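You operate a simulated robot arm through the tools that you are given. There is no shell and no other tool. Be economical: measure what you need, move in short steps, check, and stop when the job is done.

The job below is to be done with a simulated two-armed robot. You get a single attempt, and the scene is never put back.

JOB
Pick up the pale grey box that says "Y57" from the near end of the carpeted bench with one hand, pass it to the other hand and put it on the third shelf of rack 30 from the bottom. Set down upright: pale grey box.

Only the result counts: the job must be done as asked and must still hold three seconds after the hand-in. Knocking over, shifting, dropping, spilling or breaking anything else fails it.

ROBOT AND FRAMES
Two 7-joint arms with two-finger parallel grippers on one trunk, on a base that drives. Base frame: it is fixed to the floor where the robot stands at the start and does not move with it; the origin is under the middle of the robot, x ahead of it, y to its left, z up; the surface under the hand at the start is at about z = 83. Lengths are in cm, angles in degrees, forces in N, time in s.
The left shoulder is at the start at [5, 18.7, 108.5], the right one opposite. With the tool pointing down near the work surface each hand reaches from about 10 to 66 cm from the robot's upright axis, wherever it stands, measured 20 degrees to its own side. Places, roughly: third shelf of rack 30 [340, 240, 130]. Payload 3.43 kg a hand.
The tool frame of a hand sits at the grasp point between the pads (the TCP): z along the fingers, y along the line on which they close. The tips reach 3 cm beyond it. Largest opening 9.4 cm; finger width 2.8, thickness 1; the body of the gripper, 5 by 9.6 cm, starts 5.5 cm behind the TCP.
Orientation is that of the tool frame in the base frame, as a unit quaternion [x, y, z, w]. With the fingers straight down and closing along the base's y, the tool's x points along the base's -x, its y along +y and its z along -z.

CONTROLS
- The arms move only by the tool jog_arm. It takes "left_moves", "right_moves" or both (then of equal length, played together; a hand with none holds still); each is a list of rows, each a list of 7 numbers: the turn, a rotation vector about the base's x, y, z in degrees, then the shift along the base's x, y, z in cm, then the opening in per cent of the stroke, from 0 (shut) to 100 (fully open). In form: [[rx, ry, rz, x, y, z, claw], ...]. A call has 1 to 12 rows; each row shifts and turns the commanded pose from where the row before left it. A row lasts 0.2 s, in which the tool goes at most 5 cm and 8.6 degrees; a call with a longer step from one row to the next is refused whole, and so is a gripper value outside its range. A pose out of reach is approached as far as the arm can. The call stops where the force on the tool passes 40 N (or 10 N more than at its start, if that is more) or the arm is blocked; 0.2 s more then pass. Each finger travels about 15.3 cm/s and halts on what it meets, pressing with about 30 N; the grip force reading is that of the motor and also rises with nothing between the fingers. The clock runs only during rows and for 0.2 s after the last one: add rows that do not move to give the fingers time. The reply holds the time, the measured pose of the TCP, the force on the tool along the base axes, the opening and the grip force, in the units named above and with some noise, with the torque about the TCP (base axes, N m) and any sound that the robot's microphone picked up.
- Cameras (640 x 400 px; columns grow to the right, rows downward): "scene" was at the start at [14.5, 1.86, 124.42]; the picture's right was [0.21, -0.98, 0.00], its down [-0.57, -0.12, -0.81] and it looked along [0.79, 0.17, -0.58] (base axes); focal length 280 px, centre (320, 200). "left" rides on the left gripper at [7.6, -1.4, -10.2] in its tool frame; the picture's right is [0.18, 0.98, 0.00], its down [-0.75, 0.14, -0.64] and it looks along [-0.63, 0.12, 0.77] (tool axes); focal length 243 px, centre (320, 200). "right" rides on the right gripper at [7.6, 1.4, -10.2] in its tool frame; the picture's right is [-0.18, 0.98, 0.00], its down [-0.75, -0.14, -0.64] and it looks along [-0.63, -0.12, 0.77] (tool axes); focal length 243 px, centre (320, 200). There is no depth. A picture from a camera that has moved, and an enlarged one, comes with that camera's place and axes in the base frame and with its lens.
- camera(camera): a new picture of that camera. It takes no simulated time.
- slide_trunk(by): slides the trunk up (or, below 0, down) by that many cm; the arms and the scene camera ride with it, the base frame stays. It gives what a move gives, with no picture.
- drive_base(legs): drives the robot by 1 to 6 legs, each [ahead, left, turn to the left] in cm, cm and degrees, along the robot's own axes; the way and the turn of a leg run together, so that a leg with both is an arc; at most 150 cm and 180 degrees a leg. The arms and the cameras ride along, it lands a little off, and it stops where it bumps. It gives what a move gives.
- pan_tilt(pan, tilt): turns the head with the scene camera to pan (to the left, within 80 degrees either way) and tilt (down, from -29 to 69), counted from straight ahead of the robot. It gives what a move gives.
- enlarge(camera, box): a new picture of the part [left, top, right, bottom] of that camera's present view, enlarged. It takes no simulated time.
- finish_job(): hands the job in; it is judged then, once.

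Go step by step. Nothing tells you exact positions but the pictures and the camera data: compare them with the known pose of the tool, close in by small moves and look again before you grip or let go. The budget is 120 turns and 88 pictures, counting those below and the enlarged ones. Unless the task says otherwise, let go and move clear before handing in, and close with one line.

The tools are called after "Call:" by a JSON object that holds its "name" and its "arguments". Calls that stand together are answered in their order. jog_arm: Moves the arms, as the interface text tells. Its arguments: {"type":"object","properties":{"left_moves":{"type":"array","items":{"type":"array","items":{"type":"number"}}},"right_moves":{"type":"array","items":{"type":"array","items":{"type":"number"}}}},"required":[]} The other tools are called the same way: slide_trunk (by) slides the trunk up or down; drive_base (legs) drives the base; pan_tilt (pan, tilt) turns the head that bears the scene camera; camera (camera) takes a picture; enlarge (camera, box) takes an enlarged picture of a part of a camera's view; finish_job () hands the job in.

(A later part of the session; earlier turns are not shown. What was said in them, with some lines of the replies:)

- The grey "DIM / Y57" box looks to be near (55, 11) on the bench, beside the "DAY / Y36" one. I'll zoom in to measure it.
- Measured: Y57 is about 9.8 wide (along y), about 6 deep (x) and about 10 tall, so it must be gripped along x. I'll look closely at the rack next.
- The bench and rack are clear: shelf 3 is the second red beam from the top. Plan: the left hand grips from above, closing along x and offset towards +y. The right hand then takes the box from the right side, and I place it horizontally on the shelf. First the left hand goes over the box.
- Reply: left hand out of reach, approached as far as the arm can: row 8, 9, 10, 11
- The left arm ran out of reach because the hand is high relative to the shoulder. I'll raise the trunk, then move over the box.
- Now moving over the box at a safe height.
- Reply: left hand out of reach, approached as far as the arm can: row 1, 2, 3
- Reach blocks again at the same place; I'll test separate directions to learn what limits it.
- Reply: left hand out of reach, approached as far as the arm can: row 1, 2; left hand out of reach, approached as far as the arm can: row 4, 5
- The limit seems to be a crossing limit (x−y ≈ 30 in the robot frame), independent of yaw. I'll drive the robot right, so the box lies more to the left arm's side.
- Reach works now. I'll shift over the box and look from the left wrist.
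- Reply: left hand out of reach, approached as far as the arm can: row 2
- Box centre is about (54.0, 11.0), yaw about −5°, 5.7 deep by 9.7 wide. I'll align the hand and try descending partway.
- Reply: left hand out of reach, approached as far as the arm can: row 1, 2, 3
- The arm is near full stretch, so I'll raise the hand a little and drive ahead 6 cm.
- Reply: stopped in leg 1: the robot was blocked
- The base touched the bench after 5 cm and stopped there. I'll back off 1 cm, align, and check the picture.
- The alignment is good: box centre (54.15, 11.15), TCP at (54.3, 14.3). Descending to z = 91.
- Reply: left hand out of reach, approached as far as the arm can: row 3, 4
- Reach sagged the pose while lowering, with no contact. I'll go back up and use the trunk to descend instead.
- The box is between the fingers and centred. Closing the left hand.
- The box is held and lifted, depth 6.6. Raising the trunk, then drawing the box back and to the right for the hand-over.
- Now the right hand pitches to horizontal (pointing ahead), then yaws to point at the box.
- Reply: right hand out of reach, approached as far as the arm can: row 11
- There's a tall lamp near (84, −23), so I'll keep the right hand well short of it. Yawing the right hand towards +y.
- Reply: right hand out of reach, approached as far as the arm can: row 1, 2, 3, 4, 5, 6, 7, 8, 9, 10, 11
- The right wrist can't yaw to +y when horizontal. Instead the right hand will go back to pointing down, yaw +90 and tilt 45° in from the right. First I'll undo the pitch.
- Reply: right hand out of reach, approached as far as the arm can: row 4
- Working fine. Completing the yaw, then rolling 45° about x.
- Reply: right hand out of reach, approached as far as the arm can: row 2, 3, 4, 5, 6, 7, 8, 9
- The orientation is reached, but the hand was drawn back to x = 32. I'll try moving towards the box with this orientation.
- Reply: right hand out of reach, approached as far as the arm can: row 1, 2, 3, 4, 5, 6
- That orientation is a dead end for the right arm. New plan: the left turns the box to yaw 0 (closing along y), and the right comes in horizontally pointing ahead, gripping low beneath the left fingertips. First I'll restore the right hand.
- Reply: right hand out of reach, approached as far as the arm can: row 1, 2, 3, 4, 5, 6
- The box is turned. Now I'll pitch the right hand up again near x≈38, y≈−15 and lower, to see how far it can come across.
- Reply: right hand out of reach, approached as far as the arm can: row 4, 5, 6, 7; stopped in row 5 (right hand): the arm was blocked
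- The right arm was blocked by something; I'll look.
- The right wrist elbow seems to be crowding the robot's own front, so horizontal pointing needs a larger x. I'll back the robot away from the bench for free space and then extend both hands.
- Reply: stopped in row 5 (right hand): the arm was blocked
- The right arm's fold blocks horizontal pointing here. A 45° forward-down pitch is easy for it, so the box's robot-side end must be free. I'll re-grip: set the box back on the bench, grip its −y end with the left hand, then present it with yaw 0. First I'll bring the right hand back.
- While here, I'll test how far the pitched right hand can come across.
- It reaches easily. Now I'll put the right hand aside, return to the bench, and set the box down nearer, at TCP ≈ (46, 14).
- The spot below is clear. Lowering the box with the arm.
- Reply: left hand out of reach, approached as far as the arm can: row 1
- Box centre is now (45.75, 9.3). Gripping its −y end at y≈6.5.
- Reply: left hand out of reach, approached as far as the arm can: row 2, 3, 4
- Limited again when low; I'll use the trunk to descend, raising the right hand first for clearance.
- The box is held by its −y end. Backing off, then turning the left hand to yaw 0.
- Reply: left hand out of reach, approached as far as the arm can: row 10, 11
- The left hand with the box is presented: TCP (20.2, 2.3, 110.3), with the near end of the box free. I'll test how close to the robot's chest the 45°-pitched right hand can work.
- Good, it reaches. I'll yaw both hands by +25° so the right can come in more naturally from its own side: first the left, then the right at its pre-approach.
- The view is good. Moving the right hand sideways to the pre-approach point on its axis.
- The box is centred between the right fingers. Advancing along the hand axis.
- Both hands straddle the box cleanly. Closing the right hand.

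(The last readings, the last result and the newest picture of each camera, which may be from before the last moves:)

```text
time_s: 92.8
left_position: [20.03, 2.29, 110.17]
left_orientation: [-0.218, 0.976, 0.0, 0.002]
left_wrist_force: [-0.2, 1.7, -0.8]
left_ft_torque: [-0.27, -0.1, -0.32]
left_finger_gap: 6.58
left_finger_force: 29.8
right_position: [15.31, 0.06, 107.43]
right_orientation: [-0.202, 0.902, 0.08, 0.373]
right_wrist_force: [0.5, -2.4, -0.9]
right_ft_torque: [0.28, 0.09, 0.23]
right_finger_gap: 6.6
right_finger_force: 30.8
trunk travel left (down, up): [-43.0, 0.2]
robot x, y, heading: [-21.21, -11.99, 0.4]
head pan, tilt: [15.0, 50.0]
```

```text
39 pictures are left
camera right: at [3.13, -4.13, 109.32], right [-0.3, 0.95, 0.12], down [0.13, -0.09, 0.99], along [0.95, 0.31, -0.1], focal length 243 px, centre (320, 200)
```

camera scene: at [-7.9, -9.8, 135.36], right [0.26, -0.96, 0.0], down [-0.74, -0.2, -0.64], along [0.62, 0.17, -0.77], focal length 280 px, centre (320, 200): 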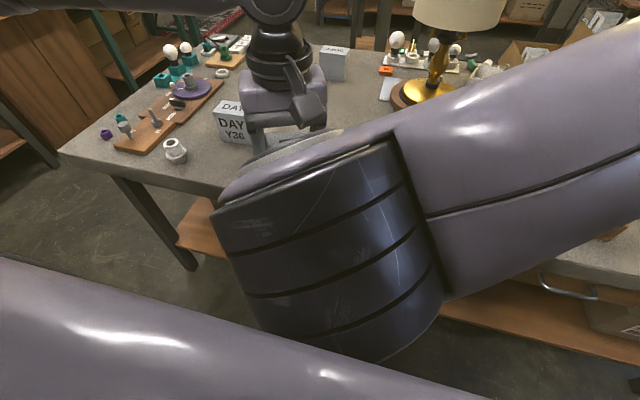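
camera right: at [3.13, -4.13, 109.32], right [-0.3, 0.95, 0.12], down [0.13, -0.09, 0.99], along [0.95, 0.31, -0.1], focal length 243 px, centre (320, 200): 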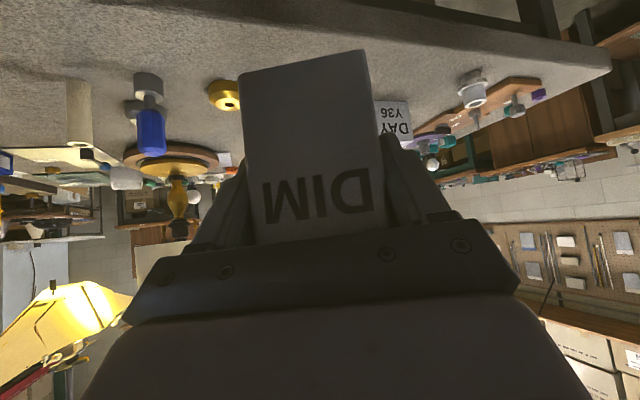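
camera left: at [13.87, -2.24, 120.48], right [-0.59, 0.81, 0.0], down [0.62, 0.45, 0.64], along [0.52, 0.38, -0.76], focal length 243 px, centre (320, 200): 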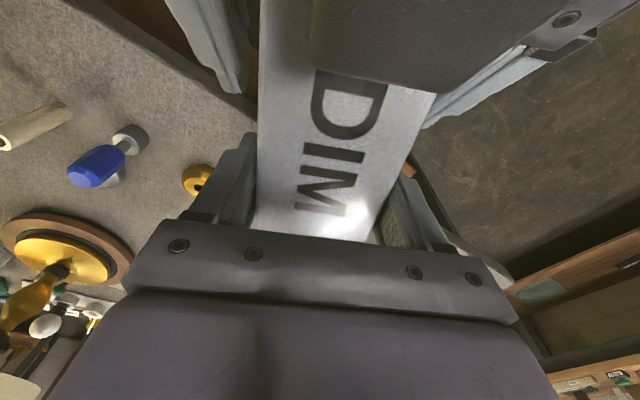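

The right hand has a firm 6.6 cm grip. Opening the left and lifting it clear.

Call:
{"name": "jog_arm", "arguments": {"left_moves": [[0, 0, 0, 0, 0, 0, 78], [0, 0, 0, 0, 0, 0, 90], [0, 0, 0, 0, 0, 0, 100], [0, 0, 0, 0, 0, 0, 100]]}}

Call:
{"name": "jog_arm", "arguments": {"left_moves": [[0, 0, 0, 0.3, 0.2, 1.5, 100], [0, 0, 0, 0.5, 0.4, 2, 100], [0, 0, 0, 0.3, 0.5, 2, 100], [0, 0, 0, 0, 0.5, 2, 100], [0, 0, 0, 0, 2, 2, 100], [0, 0, 0, 0, 3, 1, 100], [0, 0, 0, 0, 3, 0, 100], [0, 0, 0, 0, 3, 0, 100], [0, 0, 0, 0, 0, 0, 100]]}}

Call:
{"name": "camera", "arguments": {"camera": "right"}}

Call:
{"name": "camera", "arguments": {"camera": "left"}}

```text
time_s: 93.8
left_position: [20.1, 2.25, 110.22]
left_orientation: [-0.218, 0.976, 0.0, 0.002]
left_wrist_force: [0.2, 0.5, -0.3]
left_ft_torque: [0.0, -0.02, 0.0]
left_finger_gap: 9.42
left_finger_force: 0.1
right_position: [15.2, -0.04, 107.52]
right_orientation: [-0.201, 0.902, 0.08, 0.374]
right_wrist_force: [-0.7, 0.2, 0.7]
right_ft_torque: [-0.02, 0.03, 0.0]
right_finger_gap: 6.62
right_finger_force: 29.9
trunk travel left (down, up): [-43.0, 0.2]
robot x, y, heading: [-21.44, -11.92, 0.4]
head pan, tilt: [15.0, 50.0]
```

```text
time_s: 95.8
left_position: [21.11, 15.02, 120.79]
left_orientation: [-0.218, 0.976, 0.002, 0.001]
left_wrist_force: [0.2, -0.2, -0.3]
left_ft_torque: [-0.02, 0.03, 0.0]
left_finger_gap: 9.4
left_finger_force: 0.0
right_position: [15.17, 0.02, 107.54]
right_orientation: [-0.201, 0.902, 0.079, 0.374]
right_wrist_force: [-0.3, -0.6, 0.3]
right_ft_torque: [-0.01, 0.05, 0.01]
right_finger_gap: 6.62
right_finger_force: 30.0
trunk travel left (down, up): [-43.0, 0.2]
robot x, y, heading: [-21.25, -11.65, 0.0]
head pan, tilt: [15.0, 50.0]
```

```text
38 pictures are left
camera right: at [3.13, -4.15, 109.32], right [-0.3, 0.95, 0.12], down [0.13, -0.09, 0.99], along [0.95, 0.31, -0.1], focal length 243 px, centre (320, 200)
```

right: 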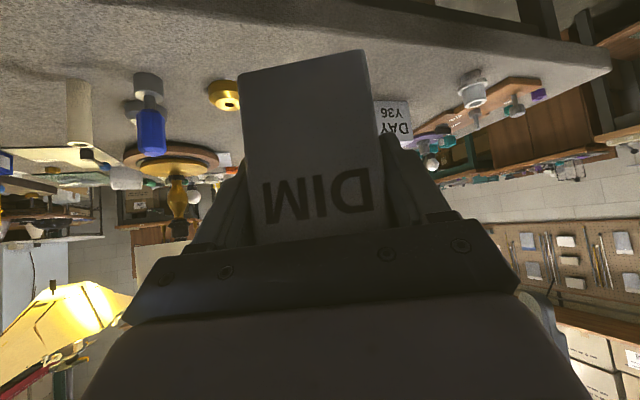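

```text
37 pictures are left
camera left: at [14.93, 10.44, 130.98], right [-0.59, 0.81, 0.0], down [0.62, 0.45, 0.64], along [0.52, 0.38, -0.76], focal length 243 px, centre (320, 200)
```

left: 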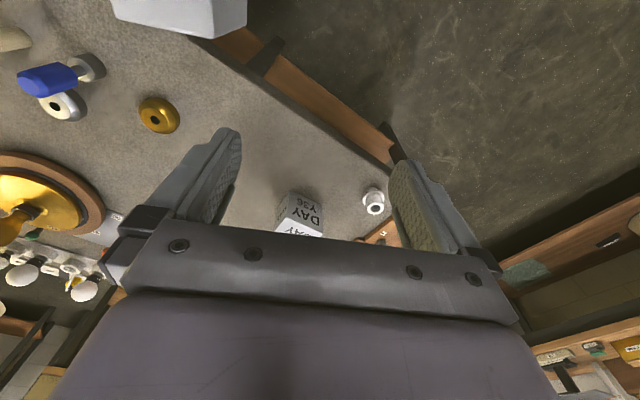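

The hand-over is complete. Moving the right hand with the box to its own side and up towards shelf height to test reach.

Call:
{"name": "jog_arm", "arguments": {"right_moves": [[0, 0, 0, 0.8, -3, 0, 0], [0, 0, -3, 0.8, -3, 0, 0], [0, 0, -3, 0.8, -3, 0, 0], [0, 0, -3, 0.8, -3, 1, 0], [0, 0, -3, 0.8, -3, 3, 0], [0, 0, -3, 0.8, -3, 3, 0], [0, 0, -3, 0.8, -2, 3, 0], [0, 0, -3, 0.8, -2, 3, 0], [0, 0, -3, 0.8, -1, 3, 0], [0, 0, 0, 0, 0, 3, 0], [0, 0, 0, 0, 0, 3, 0], [0, 0, 0, 0, 0, 0, 0]]}}

Call:
{"name": "pan_tilt", "arguments": {"pan": 70, "tilt": 25}}

Call:
{"name": "camera", "arguments": {"camera": "scene"}}

Call:
{"name": "camera", "arguments": {"camera": "right"}}

```text
time_s: 98.4
left_position: [21.19, 14.92, 120.67]
left_orientation: [-0.218, 0.976, 0.001, 0.001]
left_wrist_force: [0.0, -0.2, -0.7]
left_ft_torque: [-0.02, -0.02, -0.01]
left_finger_gap: 9.39
left_finger_force: 0.0
right_position: [22.27, -23.03, 129.49]
right_orientation: [-0.01, 0.924, 0.001, 0.382]
right_wrist_force: [0.7, 0.3, -2.1]
right_ft_torque: [0.01, 0.04, 0.0]
right_finger_gap: 6.6
right_finger_force: 30.5
trunk travel left (down, up): [-43.0, 0.2]
robot x, y, heading: [-21.3, -12.01, 0.5]
head pan, tilt: [15.0, 50.0]
```

```text
time_s: 99.7
left_position: [21.14, 14.95, 120.65]
left_orientation: [-0.218, 0.976, 0.001, 0.003]
left_wrist_force: [0.2, -0.6, -0.3]
left_ft_torque: [0.05, 0.02, 0.02]
left_finger_gap: 9.41
left_finger_force: 0.1
right_position: [22.33, -23.07, 129.39]
right_orientation: [-0.01, 0.924, 0.001, 0.382]
right_wrist_force: [0.0, 0.7, -0.8]
right_ft_torque: [0.01, 0.04, 0.03]
right_finger_gap: 6.6
right_finger_force: 29.3
trunk travel left (down, up): [-43.0, 0.2]
robot x, y, heading: [-21.59, -11.77, 0.4]
head pan, tilt: [70.0, 25.0]
```

```text
36 pictures are left
camera scene: at [-12.21, -3.14, 139.1], right [0.94, -0.34, 0.0], down [-0.14, -0.4, -0.91], along [0.31, 0.85, -0.42], focal length 280 px, centre (320, 200)
```

scene: 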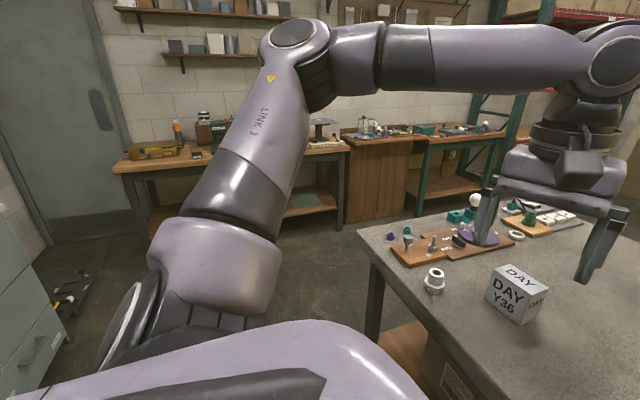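

```text
35 pictures are left
camera right: at [9.57, -21.87, 131.22], right [0.11, 0.99, 0.12], down [0.08, -0.13, 0.99], along [0.99, -0.1, -0.1], focal length 243 px, centre (320, 200)
```

right: 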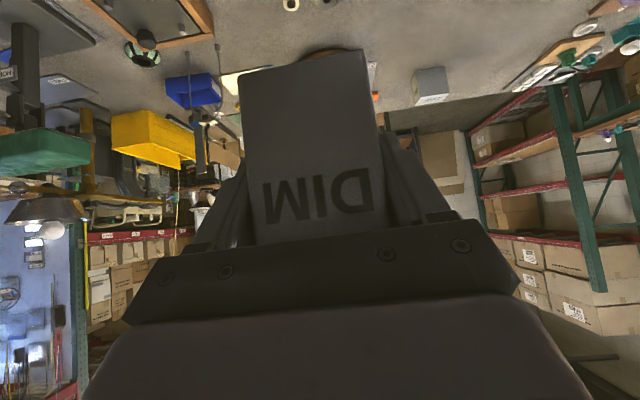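

The box is secure. The aisle on the left, between the bench (edge y≈76) and the wall benches (y≳210), looks clear, so I'll strafe left 150 cm, then look along it towards the rack.

Call:
{"name": "drive_base", "arguments": {"legs": [[0, 150, 0]]}}

Call:
{"name": "pan_tilt", "arguments": {"pan": 12, "tilt": 18}}

Call:
{"name": "camera", "arguments": {"camera": "scene"}}

```text
time_s: 112.9
left_position: [19.48, 164.79, 120.72]
left_orientation: [-0.224, 0.975, 0.001, 0.002]
left_wrist_force: [0.5, -0.1, 0.0]
left_ft_torque: [-0.03, -0.01, -0.01]
left_finger_gap: 9.39
left_finger_force: 0.0
right_position: [20.9, 126.84, 129.41]
right_orientation: [-0.014, 0.924, 0.002, 0.383]
right_wrist_force: [0.3, 0.0, -1.6]
right_ft_torque: [-0.02, 0.06, -0.01]
right_finger_gap: 6.61
right_finger_force: 29.5
trunk travel left (down, up): [-43.0, 0.2]
robot x, y, heading: [-22.93, 137.49, 0.6]
head pan, tilt: [70.0, 25.0]
```

```text
time_s: 114.2
left_position: [19.42, 164.86, 120.61]
left_orientation: [-0.223, 0.975, 0.002, 0.002]
left_wrist_force: [0.1, 0.2, -0.3]
left_ft_torque: [-0.04, 0.03, -0.02]
left_finger_gap: 9.4
left_finger_force: 0.1
right_position: [20.86, 126.93, 129.4]
right_orientation: [-0.014, 0.924, 0.003, 0.382]
right_wrist_force: [0.2, 0.3, -1.6]
right_ft_torque: [0.03, 0.04, 0.01]
right_finger_gap: 6.61
right_finger_force: 29.8
trunk travel left (down, up): [-43.0, 0.2]
robot x, y, heading: [-22.99, 137.38, 0.8]
head pan, tilt: [12.0, 18.0]
```

```text
34 pictures are left
camera scene: at [-7.68, 139.8, 140.24], right [0.22, -0.97, 0.0], down [-0.3, -0.07, -0.95], along [0.93, 0.21, -0.31], focal length 280 px, centre (320, 200)
```

scene: 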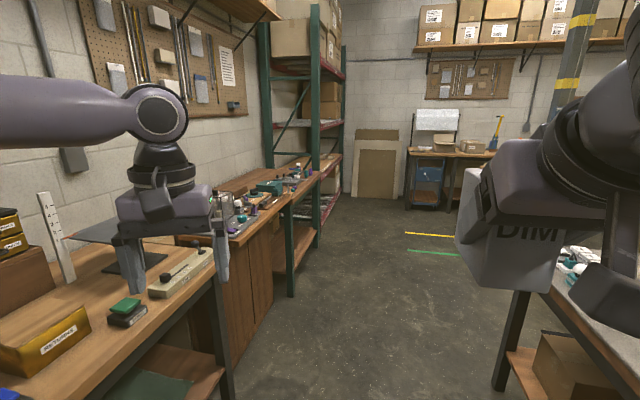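

The aisle is clear from y≈76 to 203. Driving ahead 300 cm towards the rack.

Call:
{"name": "drive_base", "arguments": {"legs": [[150, 0, 0], [130, 0, 0]]}}

Call:
{"name": "pan_tilt", "arguments": {"pan": 50, "tilt": 5}}

Call:
{"name": "camera", "arguments": {"camera": "scene"}}

```text
time_s: 127.8
left_position: [300.4, 168.94, 120.76]
left_orientation: [-0.222, 0.975, 0.001, 0.001]
left_wrist_force: [0.4, -0.5, 0.7]
left_ft_torque: [0.03, -0.03, -0.02]
left_finger_gap: 9.37
left_finger_force: 0.1
right_position: [301.82, 130.92, 129.45]
right_orientation: [-0.014, 0.924, 0.003, 0.382]
right_wrist_force: [0.2, -0.8, -2.0]
right_ft_torque: [0.02, 0.05, -0.01]
right_finger_gap: 6.61
right_finger_force: 29.6
trunk travel left (down, up): [-43.0, 0.2]
robot x, y, heading: [257.99, 141.87, 0.6]
head pan, tilt: [12.0, 18.0]
```

```text
time_s: 128.8
left_position: [300.56, 168.9, 120.77]
left_orientation: [-0.222, 0.975, 0.001, 0.002]
left_wrist_force: [-0.2, -0.1, 0.7]
left_ft_torque: [0.04, -0.01, 0.01]
left_finger_gap: 9.39
left_finger_force: 0.1
right_position: [301.91, 130.9, 129.43]
right_orientation: [-0.014, 0.924, 0.003, 0.383]
right_wrist_force: [-1.0, 0.3, -2.2]
right_ft_torque: [0.0, 0.03, 0.02]
right_finger_gap: 6.61
right_finger_force: 30.1
trunk travel left (down, up): [-43.0, 0.2]
robot x, y, heading: [258.4, 141.86, 0.6]
head pan, tilt: [50.0, 5.0]
```

```text
33 pictures are left
camera scene: at [270.01, 148.95, 142.35], right [0.77, -0.63, 0.0], down [-0.06, -0.07, -1.0], along [0.63, 0.77, -0.09], focal length 280 px, centre (320, 200)
```

scene: 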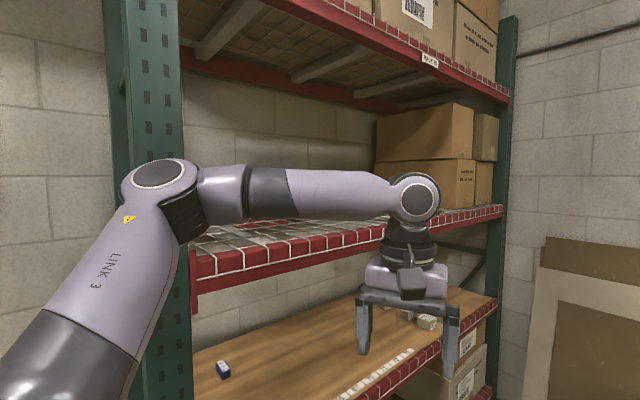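

I can see rack 30 ("RACK 30" label on its top beam). Shelf 3 is the wire deck, its front edge at y≈191, z≈130, x from about 281 to 400, free on the left half. I'll move back from it, raise the box, and turn to face the rack.

Call:
{"name": "drive_base", "arguments": {"legs": [[0, -22, 0]]}}

Call:
{"name": "jog_arm", "arguments": {"right_moves": [[0, 0, 0, 0, 0, 3, 0], [0, 0, 0, 0, 0, 3, 0], [0, 0, 0, 0, 0, 3, 0], [0, 0, 0, 0, 0, 3, 0], [0, 0, 0, 0, 0, 1, 0], [0, 0, 0, 0, 0, 0, 0]]}}

Call:
{"name": "drive_base", "arguments": {"legs": [[0, 0, 89]]}}

Call:
{"name": "pan_tilt", "arguments": {"pan": -20, "tilt": 15}}

Call:
{"name": "camera", "arguments": {"camera": "scene"}}

```text
time_s: 131.4
left_position: [300.83, 147.07, 120.75]
left_orientation: [-0.221, 0.975, 0.001, 0.002]
left_wrist_force: [-0.3, 0.3, 0.1]
left_ft_torque: [0.01, -0.04, 0.04]
left_finger_gap: 9.43
left_finger_force: 0.1
right_position: [302.03, 108.98, 129.56]
right_orientation: [-0.011, 0.924, 0.001, 0.383]
right_wrist_force: [-0.3, 0.5, -1.2]
right_ft_torque: [0.0, 0.05, 0.01]
right_finger_gap: 6.6
right_finger_force: 29.9
trunk travel left (down, up): [-43.0, 0.2]
robot x, y, heading: [258.31, 120.01, 0.4]
head pan, tilt: [50.0, 5.0]
```

```text
time_s: 132.8
left_position: [300.86, 147.09, 120.7]
left_orientation: [-0.22, 0.975, 0.001, 0.001]
left_wrist_force: [-0.3, -0.3, 0.8]
left_ft_torque: [0.01, 0.0, 0.0]
left_finger_gap: 9.4
left_finger_force: 0.2
right_position: [302.07, 109.25, 142.49]
right_orientation: [-0.011, 0.924, 0.001, 0.382]
right_wrist_force: [-0.1, 0.0, -1.9]
right_ft_torque: [-0.02, 0.02, 0.0]
right_finger_gap: 6.59
right_finger_force: 30.5
trunk travel left (down, up): [-43.0, 0.2]
robot x, y, heading: [258.19, 120.21, 0.4]
head pan, tilt: [50.0, 5.0]
```

```text
time_s: 137.0
left_position: [231.26, 162.19, 120.83]
left_orientation: [0.848, -0.531, -0.001, -0.001]
left_wrist_force: [0.2, -0.3, -0.4]
left_ft_torque: [-0.01, 0.01, -0.02]
left_finger_gap: 9.41
left_finger_force: 0.1
right_position: [269.06, 163.72, 142.44]
right_orientation: [0.664, -0.642, -0.273, -0.268]
right_wrist_force: [0.1, 0.0, -1.6]
right_ft_torque: [-0.03, -0.01, -0.03]
right_finger_gap: 6.6
right_finger_force: 29.6
trunk travel left (down, up): [-43.0, 0.2]
robot x, y, heading: [258.32, 120.23, 90.9]
head pan, tilt: [50.0, 5.0]
```

```text
time_s: 138.4
left_position: [231.29, 162.15, 120.7]
left_orientation: [0.848, -0.531, -0.002, 0.001]
left_wrist_force: [-1.1, -0.4, -0.5]
left_ft_torque: [-0.02, 0.01, 0.03]
left_finger_gap: 9.42
left_finger_force: 0.0
right_position: [269.08, 163.81, 142.44]
right_orientation: [0.664, -0.643, -0.271, -0.268]
right_wrist_force: [-0.5, -0.1, -1.7]
right_ft_torque: [-0.02, -0.01, -0.02]
right_finger_gap: 6.61
right_finger_force: 30.1
trunk travel left (down, up): [-43.0, 0.2]
robot x, y, heading: [258.47, 120.01, 90.9]
head pan, tilt: [-20.0, 15.0]
```

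```text
32 pictures are left
camera scene: at [261.52, 134.77, 140.73], right [0.95, -0.33, 0.0], down [-0.08, -0.24, -0.97], along [0.32, 0.91, -0.26], focal length 280 px, centre (320, 200)
```

scene: 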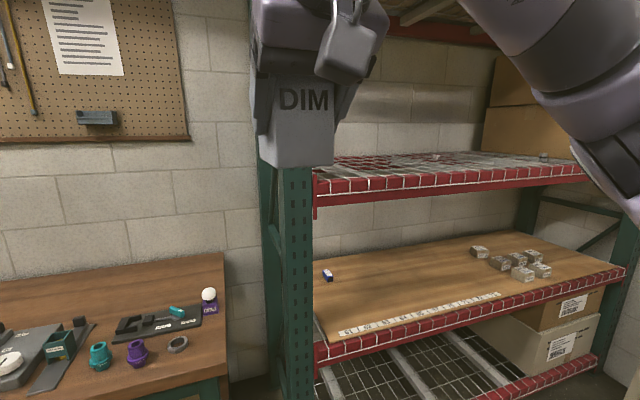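

Facing the rack now. A few small items lie on shelf 3 further right, so I'll aim for x≈311. I'll tuck the left hand back, strafe right and look again.

Call:
{"name": "jog_arm", "arguments": {"left_moves": [[0, 0, 0, 0, -3, 0, 100], [0, 0, 0, 0, -3, 0, 100], [0, 0, 0, 0, -3, 0, 100], [0, 0, 0, 0, -3, 0, 100], [0, 0, 0, 0, -3, 0, 100], [0, 0, 0, 0, 0, 0, 100]]}}

Call:
{"name": "drive_base", "arguments": {"legs": [[0, -42, -1]]}}

Call:
{"name": "pan_tilt", "arguments": {"pan": -25, "tilt": 10}}

Call:
{"name": "camera", "arguments": {"camera": "scene"}}

Call:
{"name": "camera", "arguments": {"camera": "right"}}

```text
time_s: 139.8
left_position: [231.1, 147.24, 120.5]
left_orientation: [0.847, -0.531, -0.002, -0.001]
left_wrist_force: [0.1, -1.0, -0.5]
left_ft_torque: [0.01, -0.02, -0.01]
left_finger_gap: 9.41
left_finger_force: 0.1
right_position: [269.24, 163.86, 142.39]
right_orientation: [0.664, -0.643, -0.272, -0.269]
right_wrist_force: [0.2, 0.3, -2.6]
right_ft_torque: [-0.04, 0.02, -0.01]
right_finger_gap: 6.59
right_finger_force: 29.9
trunk travel left (down, up): [-43.0, 0.2]
robot x, y, heading: [258.39, 119.78, 90.9]
head pan, tilt: [-20.0, 15.0]
```

```text
time_s: 144.1
left_position: [273.68, 148.06, 120.54]
left_orientation: [0.845, -0.535, -0.001, 0.0]
left_wrist_force: [0.2, 0.0, 0.0]
left_ft_torque: [0.03, 0.01, 0.02]
left_finger_gap: 9.4
left_finger_force: 0.1
right_position: [311.53, 164.23, 142.38]
right_orientation: [0.661, -0.646, -0.271, -0.269]
right_wrist_force: [-0.6, -0.2, -1.0]
right_ft_torque: [-0.01, 0.04, 0.02]
right_finger_gap: 6.61
right_finger_force: 30.2
trunk travel left (down, up): [-43.0, 0.2]
robot x, y, heading: [300.85, 120.68, 90.5]
head pan, tilt: [-20.0, 15.0]
```

```text
time_s: 144.7
left_position: [273.71, 148.08, 120.59]
left_orientation: [0.845, -0.535, -0.002, -0.001]
left_wrist_force: [0.2, -0.5, -0.3]
left_ft_torque: [-0.02, -0.01, 0.0]
left_finger_gap: 9.38
left_finger_force: 0.1
right_position: [311.76, 164.27, 142.4]
right_orientation: [0.662, -0.645, -0.271, -0.269]
right_wrist_force: [0.1, 0.5, -1.7]
right_ft_torque: [-0.03, 0.02, 0.01]
right_finger_gap: 6.58
right_finger_force: 30.2
trunk travel left (down, up): [-43.0, 0.2]
robot x, y, heading: [300.54, 120.53, 90.2]
head pan, tilt: [-25.0, 10.0]
```

```text
31 pictures are left
camera scene: at [304.61, 134.89, 141.54], right [0.91, -0.42, 0.0], down [-0.07, -0.16, -0.98], along [0.41, 0.9, -0.17], focal length 280 px, centre (320, 200)
```

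scene: 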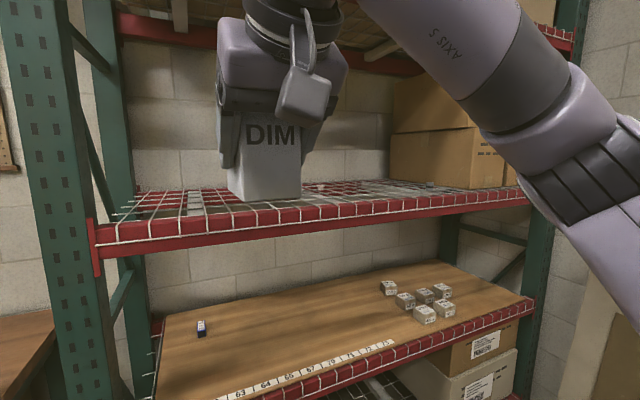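

```text
30 pictures are left
camera right: at [310.53, 151.43, 144.26], right [-0.99, 0.11, 0.12], down [0.13, 0.08, 0.99], along [0.1, 0.99, -0.1], focal length 243 px, centre (320, 200)
```

right: 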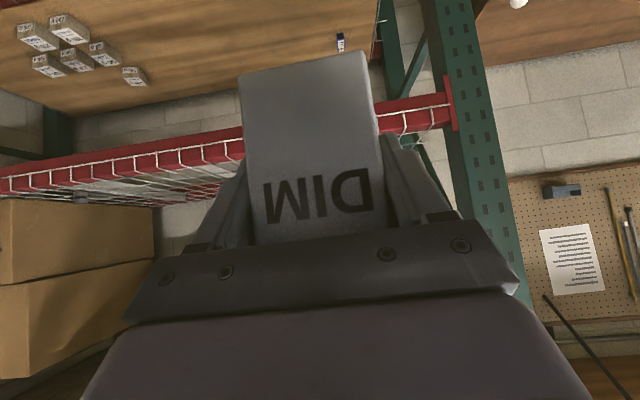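

Triangulating three views, the shelf edge is at y≈208 and the deck at z≈126; the box bottom is at 136.7, safely above. Driving ahead 42 cm.

Call:
{"name": "drive_base", "arguments": {"legs": [[42, 0, 0]]}}

Call:
{"name": "camera", "arguments": {"camera": "scene"}}

Call:
{"name": "camera", "arguments": {"camera": "right"}}

```text
time_s: 147.3
left_position: [272.98, 189.32, 120.49]
left_orientation: [0.846, -0.533, -0.001, 0.0]
left_wrist_force: [-0.4, -0.3, -0.3]
left_ft_torque: [-0.03, -0.02, 0.03]
left_finger_gap: 9.4
left_finger_force: 0.0
right_position: [311.11, 205.73, 142.39]
right_orientation: [0.663, -0.644, -0.272, -0.268]
right_wrist_force: [0.1, -0.2, -1.3]
right_ft_torque: [-0.04, -0.01, -0.02]
right_finger_gap: 6.63
right_finger_force: 29.9
trunk travel left (down, up): [-43.0, 0.2]
robot x, y, heading: [300.25, 162.44, 90.9]
head pan, tilt: [-25.0, 10.0]
```

```text
29 pictures are left
camera scene: at [304.1, 176.42, 141.54], right [0.91, -0.41, 0.0], down [-0.07, -0.16, -0.98], along [0.4, 0.9, -0.17], focal length 280 px, centre (320, 200)
```

scene: 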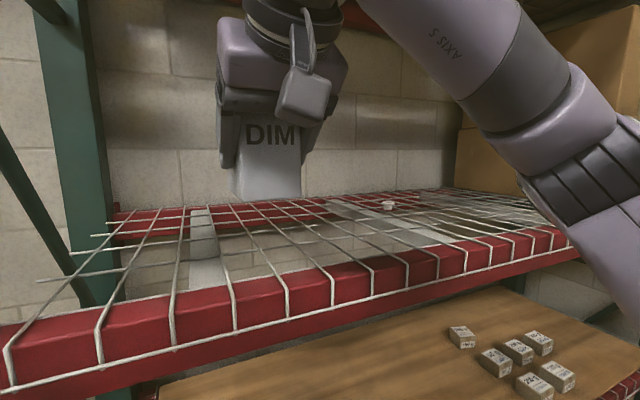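

```text
28 pictures are left
camera right: at [309.92, 192.99, 144.26], right [-0.99, 0.1, 0.12], down [0.13, 0.08, 0.99], along [0.09, 0.99, -0.1], focal length 243 px, centre (320, 200)
```

right: 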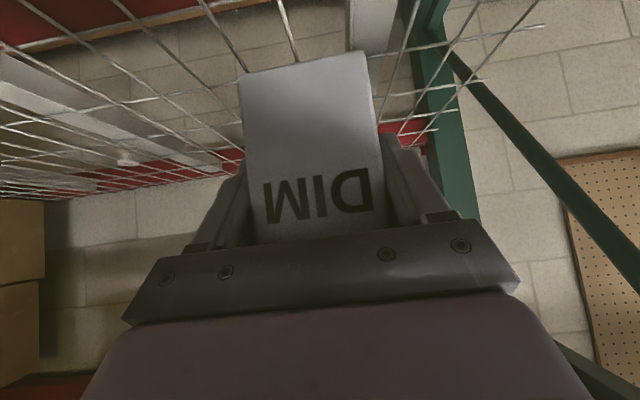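

The deck is a wire mesh, so I want the box to sit well on wires. I'll take a closer look at the mesh spacing.

Call:
{"name": "enlarge", "arguments": {"camera": "scene", "box": [100, 170, 500, 370]}}

```text
1.60 times, centred on (300, 270) of scene
camera zoom: at [304.1, 176.42, 141.54], right [0.91, -0.41, 0.0], down [-0.07, -0.16, -0.98], along [0.4, 0.9, -0.17], focal length 448 px, centre (352, 88)
```

zoom: 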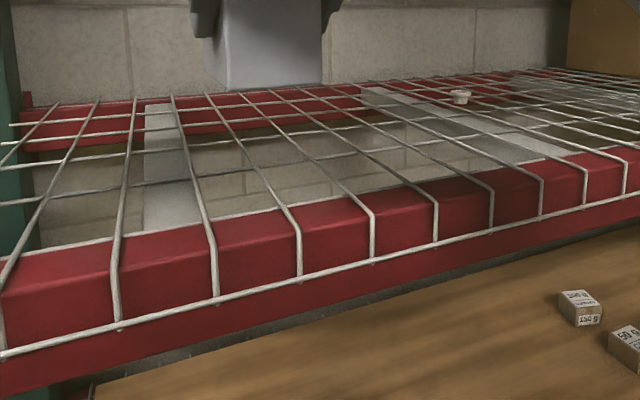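

The mesh has depth wires every 5.7 cm (x≈306.8, 312.5…) and a cross wire at y≈218.4. I'll centre the box at (309.65, 218.4), i.e. TCP ≈ (309.65, 215.4), still raised.

Call:
{"name": "jog_arm", "arguments": {"right_moves": [[0, 0, -1.3, -0.3, 2, 0, 0], [0, 0, 0, -0.3, 2, 0, 0], [0, 0, 0, -0.3, 2, 0, 0], [0, 0, 0, -0.3, 2, 0, 0], [0, 0, 0, -0.26, 1.7, 0, 0], [0, 0, 0, 0, 0, -2, 0], [0, 0, 0, 0, 0, -2, 0], [0, 0, 0, 0, 0, 0, 0]]}}

Call:
{"name": "camera", "arguments": {"camera": "scene"}}

Call:
{"name": "camera", "arguments": {"camera": "right"}}

```text
time_s: 149.1
left_position: [272.93, 189.24, 120.59]
left_orientation: [0.846, -0.533, -0.001, 0.0]
left_wrist_force: [-0.7, -0.1, 0.4]
left_ft_torque: [-0.03, 0.0, -0.01]
left_finger_gap: 9.4
left_finger_force: 0.0
right_position: [309.72, 215.41, 138.33]
right_orientation: [0.656, -0.651, -0.268, -0.271]
right_wrist_force: [-0.3, -0.3, -1.4]
right_ft_torque: [-0.04, -0.02, 0.03]
right_finger_gap: 6.62
right_finger_force: 29.9
trunk travel left (down, up): [-43.0, 0.2]
robot x, y, heading: [300.14, 162.26, 90.6]
head pan, tilt: [-25.0, 10.0]
```

```text
26 pictures are left
camera scene: at [304.1, 176.36, 141.55], right [0.91, -0.41, 0.0], down [-0.07, -0.16, -0.98], along [0.4, 0.9, -0.17], focal length 280 px, centre (320, 200)
```

scene: 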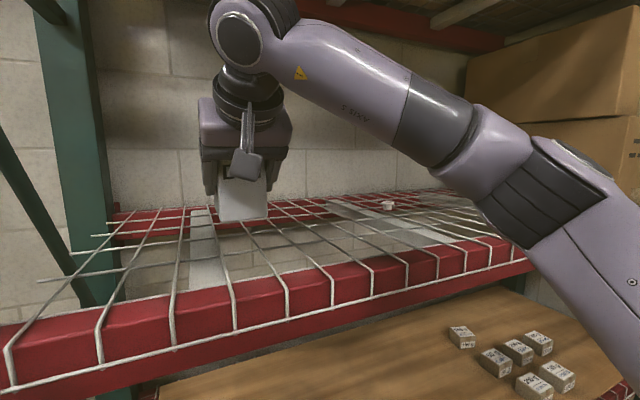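

```text
25 pictures are left
camera right: at [308.3, 202.63, 140.15], right [-0.98, 0.13, 0.12], down [0.13, 0.08, 0.99], along [0.12, 0.99, -0.1], focal length 243 px, centre (320, 200)
```

right: 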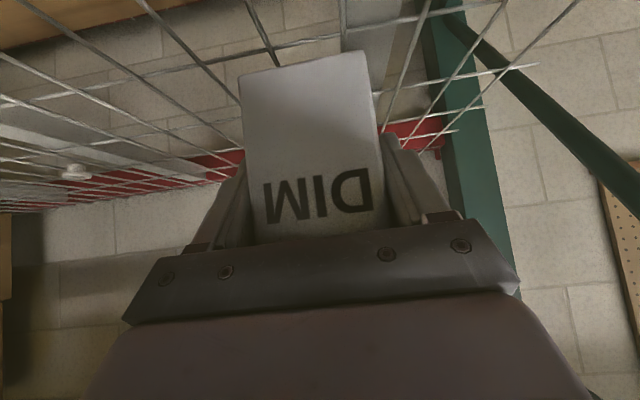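

Descending slowly towards the deck.

Call:
{"name": "jog_arm", "arguments": {"right_moves": [[0, 0, 0, 0, 0, -1.5, 0], [0, 0, 0, 0, 0, -1.5, 0], [0, 0, 0, 0, 0, -1.0, 0], [0, 0, 0, 0, 0, 0, 0]]}}

Call:
{"name": "enlarge", "arguments": {"camera": "scene", "box": [140, 150, 380, 300]}}

```text
time_s: 150.1
left_position: [273.05, 189.34, 120.6]
left_orientation: [0.847, -0.532, -0.002, 0.0]
left_wrist_force: [-0.5, -0.3, 0.3]
left_ft_torque: [0.03, 0.01, 0.03]
left_finger_gap: 9.39
left_finger_force: 0.3
right_position: [309.72, 215.43, 134.5]
right_orientation: [0.655, -0.651, -0.27, -0.272]
right_wrist_force: [0.2, -1.2, -1.9]
right_ft_torque: [-0.05, -0.02, 0.02]
right_finger_gap: 6.58
right_finger_force: 29.8
trunk travel left (down, up): [-43.0, 0.2]
robot x, y, heading: [300.33, 161.89, 90.7]
head pan, tilt: [-25.0, 10.0]
```

```text
2.67 times, centred on (260, 225) of scene
camera zoom: at [304.1, 176.36, 141.54], right [0.91, -0.41, 0.0], down [-0.07, -0.16, -0.98], along [0.4, 0.9, -0.17], focal length 746 px, centre (480, 133)
```

zoom: 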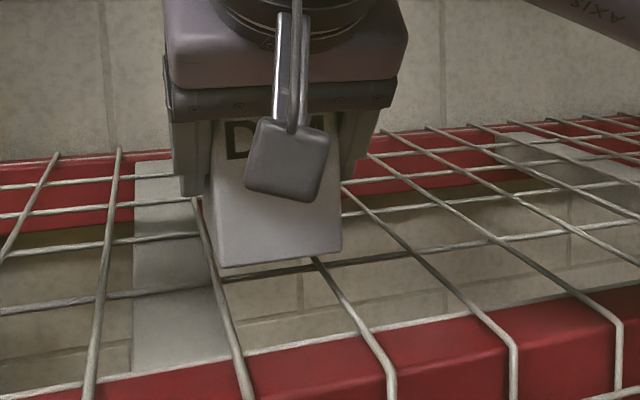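

The box lies over two depth wires and centred on a cross wire. Lowering in small steps until contact.

Call:
{"name": "jog_arm", "arguments": {"right_moves": [[0, 0, 0, -0.2, 0, -0.5, 0], [0, 0, 0, 0, 0, -0.5, 0], [0, 0, 0, 0, 0, -0.5, 0], [0, 0, 0, 0, 0, 0, 0]]}}

Call:
{"name": "enlarge", "arguments": {"camera": "scene", "box": [140, 150, 380, 300]}}

```text
time_s: 151.1
left_position: [273.05, 189.2, 120.62]
left_orientation: [0.847, -0.532, -0.003, 0.0]
left_wrist_force: [0.4, 0.2, 0.1]
left_ft_torque: [-0.01, -0.01, -0.01]
left_finger_gap: 9.39
left_finger_force: 0.0
right_position: [309.37, 215.32, 133.05]
right_orientation: [0.656, -0.651, -0.269, -0.271]
right_wrist_force: [0.7, -1.0, -1.1]
right_ft_torque: [-0.09, 0.04, -0.03]
right_finger_gap: 6.59
right_finger_force: 30.3
trunk travel left (down, up): [-43.0, 0.2]
robot x, y, heading: [300.48, 162.08, 90.7]
head pan, tilt: [-25.0, 10.0]
```

```text
2.67 times, centred on (260, 225) of scene
camera zoom: at [304.1, 176.37, 141.54], right [0.91, -0.41, 0.0], down [-0.07, -0.16, -0.98], along [0.4, 0.9, -0.17], focal length 746 px, centre (480, 133)
```

zoom: 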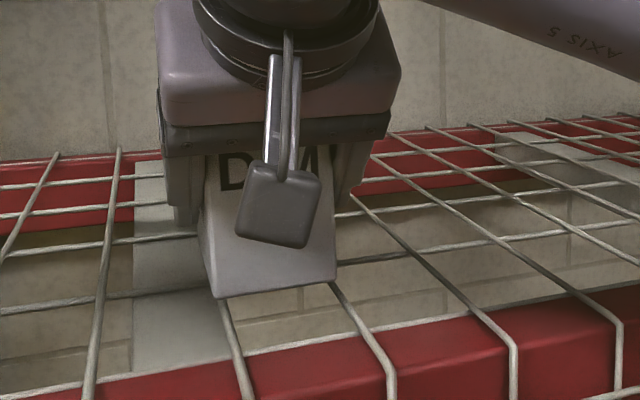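

Call:
{"name": "jog_arm", "arguments": {"right_moves": [[0, 0, 0, 0, 0, -0.3, 0], [0, 0, 0, 0, 0, -0.3, 0], [0, 0, 0, 0, 0, 0, 0]]}}

Call:
{"name": "jog_arm", "arguments": {"right_moves": [[0, 0, 0, 0, 0, -0.25, 0], [0, 0, 0, 0, 0, 0, 0]]}}

```text
time_s: 151.9
left_position: [272.98, 189.34, 120.7]
left_orientation: [0.847, -0.532, -0.002, 0.0]
left_wrist_force: [-0.9, 0.2, -1.0]
left_ft_torque: [-0.01, -0.01, 0.01]
left_finger_gap: 9.43
left_finger_force: 0.1
right_position: [309.29, 215.41, 132.25]
right_orientation: [0.656, -0.651, -0.269, -0.271]
right_wrist_force: [-0.8, -0.6, -1.0]
right_ft_torque: [-0.02, -0.01, 0.03]
right_finger_gap: 6.6
right_finger_force: 30.0
trunk travel left (down, up): [-43.0, 0.2]
robot x, y, heading: [299.85, 162.21, 90.8]
head pan, tilt: [-25.0, 10.0]
```

```text
time_s: 152.5
left_position: [272.99, 189.21, 120.67]
left_orientation: [0.847, -0.532, -0.002, 0.0]
left_wrist_force: [0.4, -0.1, 0.4]
left_ft_torque: [0.01, -0.01, 0.01]
left_finger_gap: 9.4
left_finger_force: 0.0
right_position: [309.35, 215.26, 132.21]
right_orientation: [0.656, -0.651, -0.269, -0.272]
right_wrist_force: [0.0, 0.1, -2.0]
right_ft_torque: [0.0, -0.03, 0.0]
right_finger_gap: 6.61
right_finger_force: 29.9
trunk travel left (down, up): [-43.0, 0.2]
robot x, y, heading: [300.49, 162.18, 90.9]
head pan, tilt: [-25.0, 10.0]
```

Call:
{"name": "jog_arm", "arguments": {"right_moves": [[0, 0, 0, 0, 0, -0.3, 0], [0, 0, 0, 0, 0, 0, 0]]}}

Call:
{"name": "jog_arm", "arguments": {"right_moves": [[0, 0, 0, 0, 0, -0.3, 0], [0, 0, 0, 0, 0, 0, 0]]}}

Call:
{"name": "enlarge", "arguments": {"camera": "scene", "box": [140, 150, 380, 300]}}

```text
time_s: 153.1
left_position: [272.97, 189.28, 120.64]
left_orientation: [0.847, -0.532, -0.001, 0.0]
left_wrist_force: [-0.1, 0.8, 0.4]
left_ft_torque: [0.01, 0.0, 0.0]
left_finger_gap: 9.4
left_finger_force: 0.0
right_position: [309.36, 215.38, 131.79]
right_orientation: [0.655, -0.651, -0.269, -0.273]
right_wrist_force: [0.2, 0.0, 0.7]
right_ft_torque: [0.14, 0.06, 0.0]
right_finger_gap: 6.6
right_finger_force: 30.3
trunk travel left (down, up): [-43.0, 0.2]
robot x, y, heading: [300.14, 162.12, 90.7]
head pan, tilt: [-25.0, 10.0]
```

```text
time_s: 153.7
left_position: [272.97, 189.21, 120.7]
left_orientation: [0.847, -0.532, -0.002, -0.001]
left_wrist_force: [-0.6, 0.7, 0.2]
left_ft_torque: [0.02, 0.0, 0.01]
left_finger_gap: 9.38
left_finger_force: 0.1
right_position: [309.34, 215.25, 131.8]
right_orientation: [0.654, -0.651, -0.272, -0.272]
right_wrist_force: [0.2, 3.6, 15.2]
right_ft_torque: [-0.17, 0.37, -0.09]
right_finger_gap: 6.6
right_finger_force: 30.3
trunk travel left (down, up): [-43.0, 0.2]
robot x, y, heading: [300.57, 162.1, 90.7]
head pan, tilt: [-25.0, 10.0]
```

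```text
2.67 times, centred on (260, 225) of scene
camera zoom: at [304.1, 176.29, 141.58], right [0.91, -0.41, 0.0], down [-0.07, -0.16, -0.98], along [0.4, 0.9, -0.17], focal length 746 px, centre (480, 133)
```

zoom: 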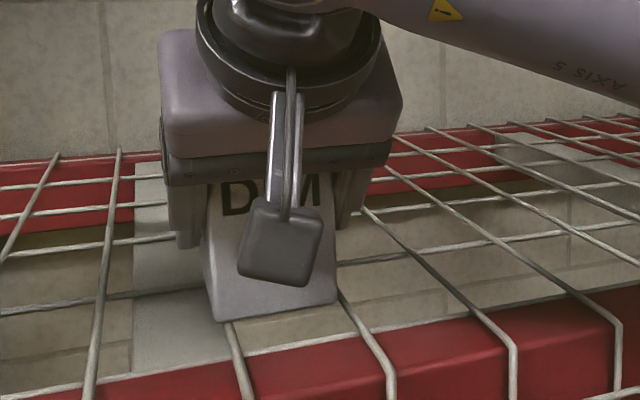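

Contact is made with the box resting (15 N up). Easing 0.2, then opening.

Call:
{"name": "jog_arm", "arguments": {"right_moves": [[0, 0, 0, 0, 0, 0.25, 0], [0, 0, 0, 0, 0, 0, 0], [0, 0, 0, 0, 0, 0, 76], [0, 0, 0, 0, 0, 0, 82], [0, 0, 0, 0, 0, 0, 90], [0, 0, 0, 0, 0, 0, 100], [0, 0, 0, 0, 0, 0, 100]]}}

Call:
{"name": "enlarge", "arguments": {"camera": "scene", "box": [140, 150, 380, 300]}}

Call:
{"name": "camera", "arguments": {"camera": "right"}}

```text
time_s: 155.3
left_position: [272.92, 189.25, 120.52]
left_orientation: [0.847, -0.532, -0.002, 0.0]
left_wrist_force: [-0.6, -0.2, 0.2]
left_ft_torque: [0.0, -0.03, 0.01]
left_finger_gap: 9.37
left_finger_force: 0.1
right_position: [309.27, 215.37, 131.82]
right_orientation: [0.655, -0.651, -0.269, -0.272]
right_wrist_force: [0.0, -0.3, -0.2]
right_ft_torque: [0.03, 0.02, 0.03]
right_finger_gap: 9.39
right_finger_force: 0.1
trunk travel left (down, up): [-43.0, 0.2]
robot x, y, heading: [300.12, 162.05, 90.7]
head pan, tilt: [-25.0, 10.0]
```

```text
2.67 times, centred on (260, 225) of scene
camera zoom: at [304.1, 176.36, 141.55], right [0.91, -0.41, 0.0], down [-0.07, -0.16, -0.98], along [0.4, 0.9, -0.17], focal length 746 px, centre (480, 133)
```

zoom: 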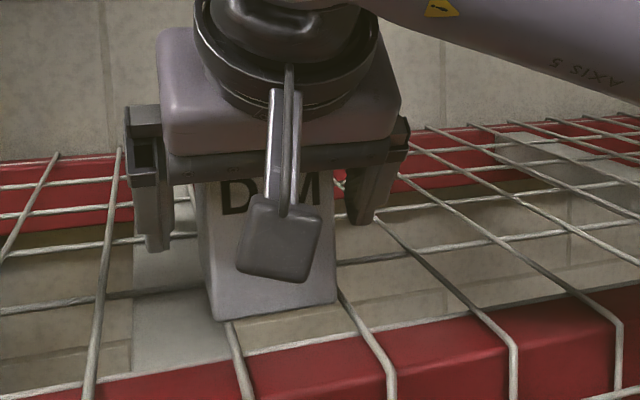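

```text
20 pictures are left
camera right: at [307.9, 202.64, 133.56], right [-0.98, 0.13, 0.12], down [0.13, 0.08, 0.99], along [0.12, 0.99, -0.1], focal length 243 px, centre (320, 200)
```

right: 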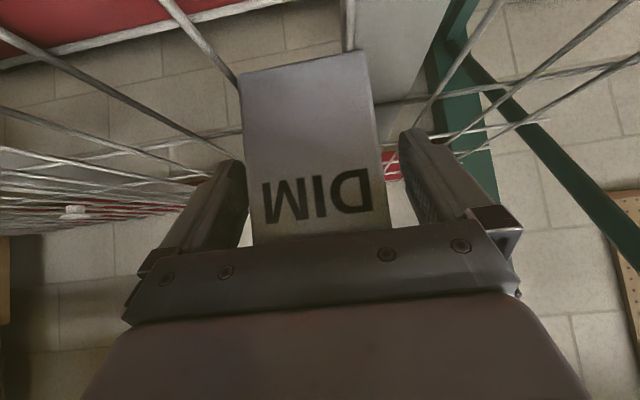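

Released and the box stands. Withdrawing along the hand axis.

Call:
{"name": "jog_arm", "arguments": {"right_moves": [[0, 0, 0, -0.1, -1, 1, 100], [0, 0, 0, 0, -1.5, 1.5, 100], [0, 0, 0, 0, -2, 2, 100], [0, 0, 0, 0, -2, 2, 100], [0, 0, 0, 0, -2.5, 2, 100], [0, 0, 0, 0, -3, 0, 100], [0, 0, 0, 0, 0, 0, 100]]}}

Call:
{"name": "camera", "arguments": {"camera": "right"}}

Call:
{"name": "camera", "arguments": {"camera": "scene"}}

```text
time_s: 156.9
left_position: [273.07, 189.29, 120.62]
left_orientation: [0.846, -0.532, -0.002, 0.0]
left_wrist_force: [0.1, -0.1, -0.3]
left_ft_torque: [0.02, -0.04, -0.01]
left_finger_gap: 9.38
left_finger_force: 0.1
right_position: [309.14, 203.38, 140.19]
right_orientation: [0.655, -0.651, -0.269, -0.272]
right_wrist_force: [0.4, -0.2, -0.1]
right_ft_torque: [0.01, -0.03, 0.01]
right_finger_gap: 9.4
right_finger_force: 0.1
trunk travel left (down, up): [-43.0, 0.2]
robot x, y, heading: [300.2, 162.07, 90.9]
head pan, tilt: [-25.0, 10.0]
```

```text
19 pictures are left
camera right: at [307.74, 190.72, 142.06], right [-0.98, 0.13, 0.12], down [0.13, 0.08, 0.99], along [0.12, 0.99, -0.1], focal length 243 px, centre (320, 200)
```

right: 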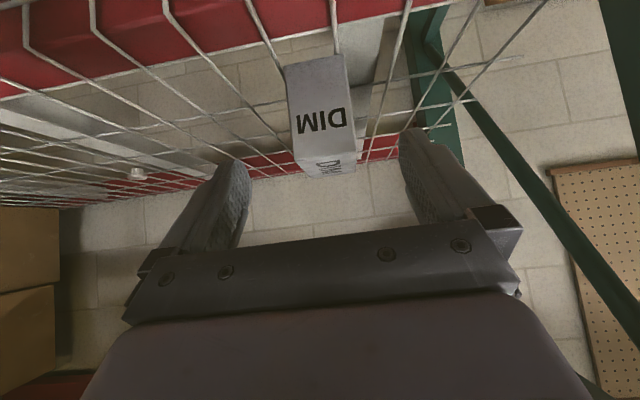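

```text
18 pictures are left
camera scene: at [304.1, 176.39, 141.54], right [0.91, -0.41, 0.0], down [-0.07, -0.16, -0.98], along [0.4, 0.9, -0.17], focal length 280 px, centre (320, 200)
```

scene: 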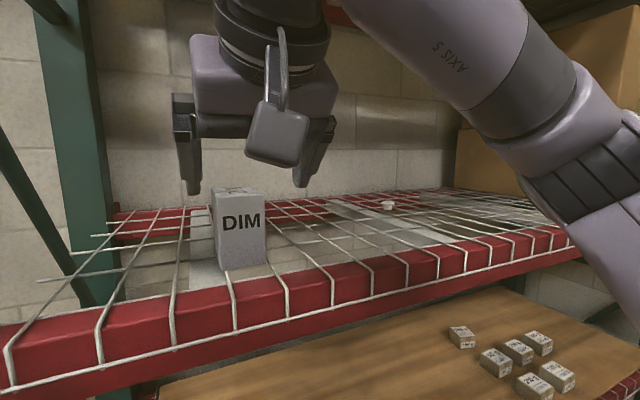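

The box stands upright on shelf 3. Backing the robot clear and taking a final check.

Call:
{"name": "drive_base", "arguments": {"legs": [[-35, 0, 0]]}}

Call:
{"name": "pan_tilt", "arguments": {"pan": 0, "tilt": 10}}

Call:
{"name": "camera", "arguments": {"camera": "scene"}}

```text
time_s: 159.1
left_position: [273.44, 154.7, 120.52]
left_orientation: [0.846, -0.533, -0.002, 0.0]
left_wrist_force: [0.3, -0.6, 0.4]
left_ft_torque: [-0.01, 0.0, 0.02]
left_finger_gap: 9.38
left_finger_force: 0.2
right_position: [309.71, 168.75, 140.17]
right_orientation: [0.655, -0.651, -0.27, -0.272]
right_wrist_force: [0.2, -0.8, -0.5]
right_ft_torque: [0.03, -0.03, -0.01]
right_finger_gap: 9.39
right_finger_force: 0.1
trunk travel left (down, up): [-43.0, 0.2]
robot x, y, heading: [300.68, 127.3, 90.4]
head pan, tilt: [-25.0, 10.0]
```

```text
time_s: 160.0
left_position: [273.48, 154.77, 120.59]
left_orientation: [0.846, -0.533, -0.002, 0.001]
left_wrist_force: [0.1, 1.6, 0.1]
left_ft_torque: [0.0, 0.02, -0.02]
left_finger_gap: 9.4
left_finger_force: 0.0
right_position: [309.78, 168.78, 140.25]
right_orientation: [0.655, -0.651, -0.269, -0.273]
right_wrist_force: [0.9, 0.3, 0.2]
right_ft_torque: [0.01, -0.02, 0.02]
right_finger_gap: 9.42
right_finger_force: 0.0
trunk travel left (down, up): [-43.0, 0.2]
robot x, y, heading: [300.85, 127.69, 90.4]
head pan, tilt: [0.0, 10.0]
```

```text
17 pictures are left
camera scene: at [300.62, 142.56, 141.55], right [1.0, 0.01, 0.0], down [0.0, -0.17, -0.98], along [-0.01, 0.98, -0.17], focal length 280 px, centre (320, 200)
```

scene: 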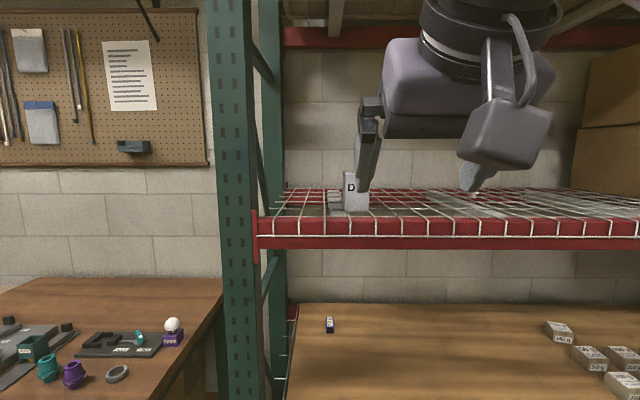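

The Y57 box stands upright on the third shelf of rack 30. Both hands are empty and clear, so I'm handing in.

Call:
{"name": "finish_job", "arguments": {}}

```text
The job is handed in.
```

The pale grey Y57 box was picked up with the left hand, passed to the right, and set upright on the third shelf of rack 30. It was still upright when I backed clear and handed in, though the verdict hasn't come back to me.
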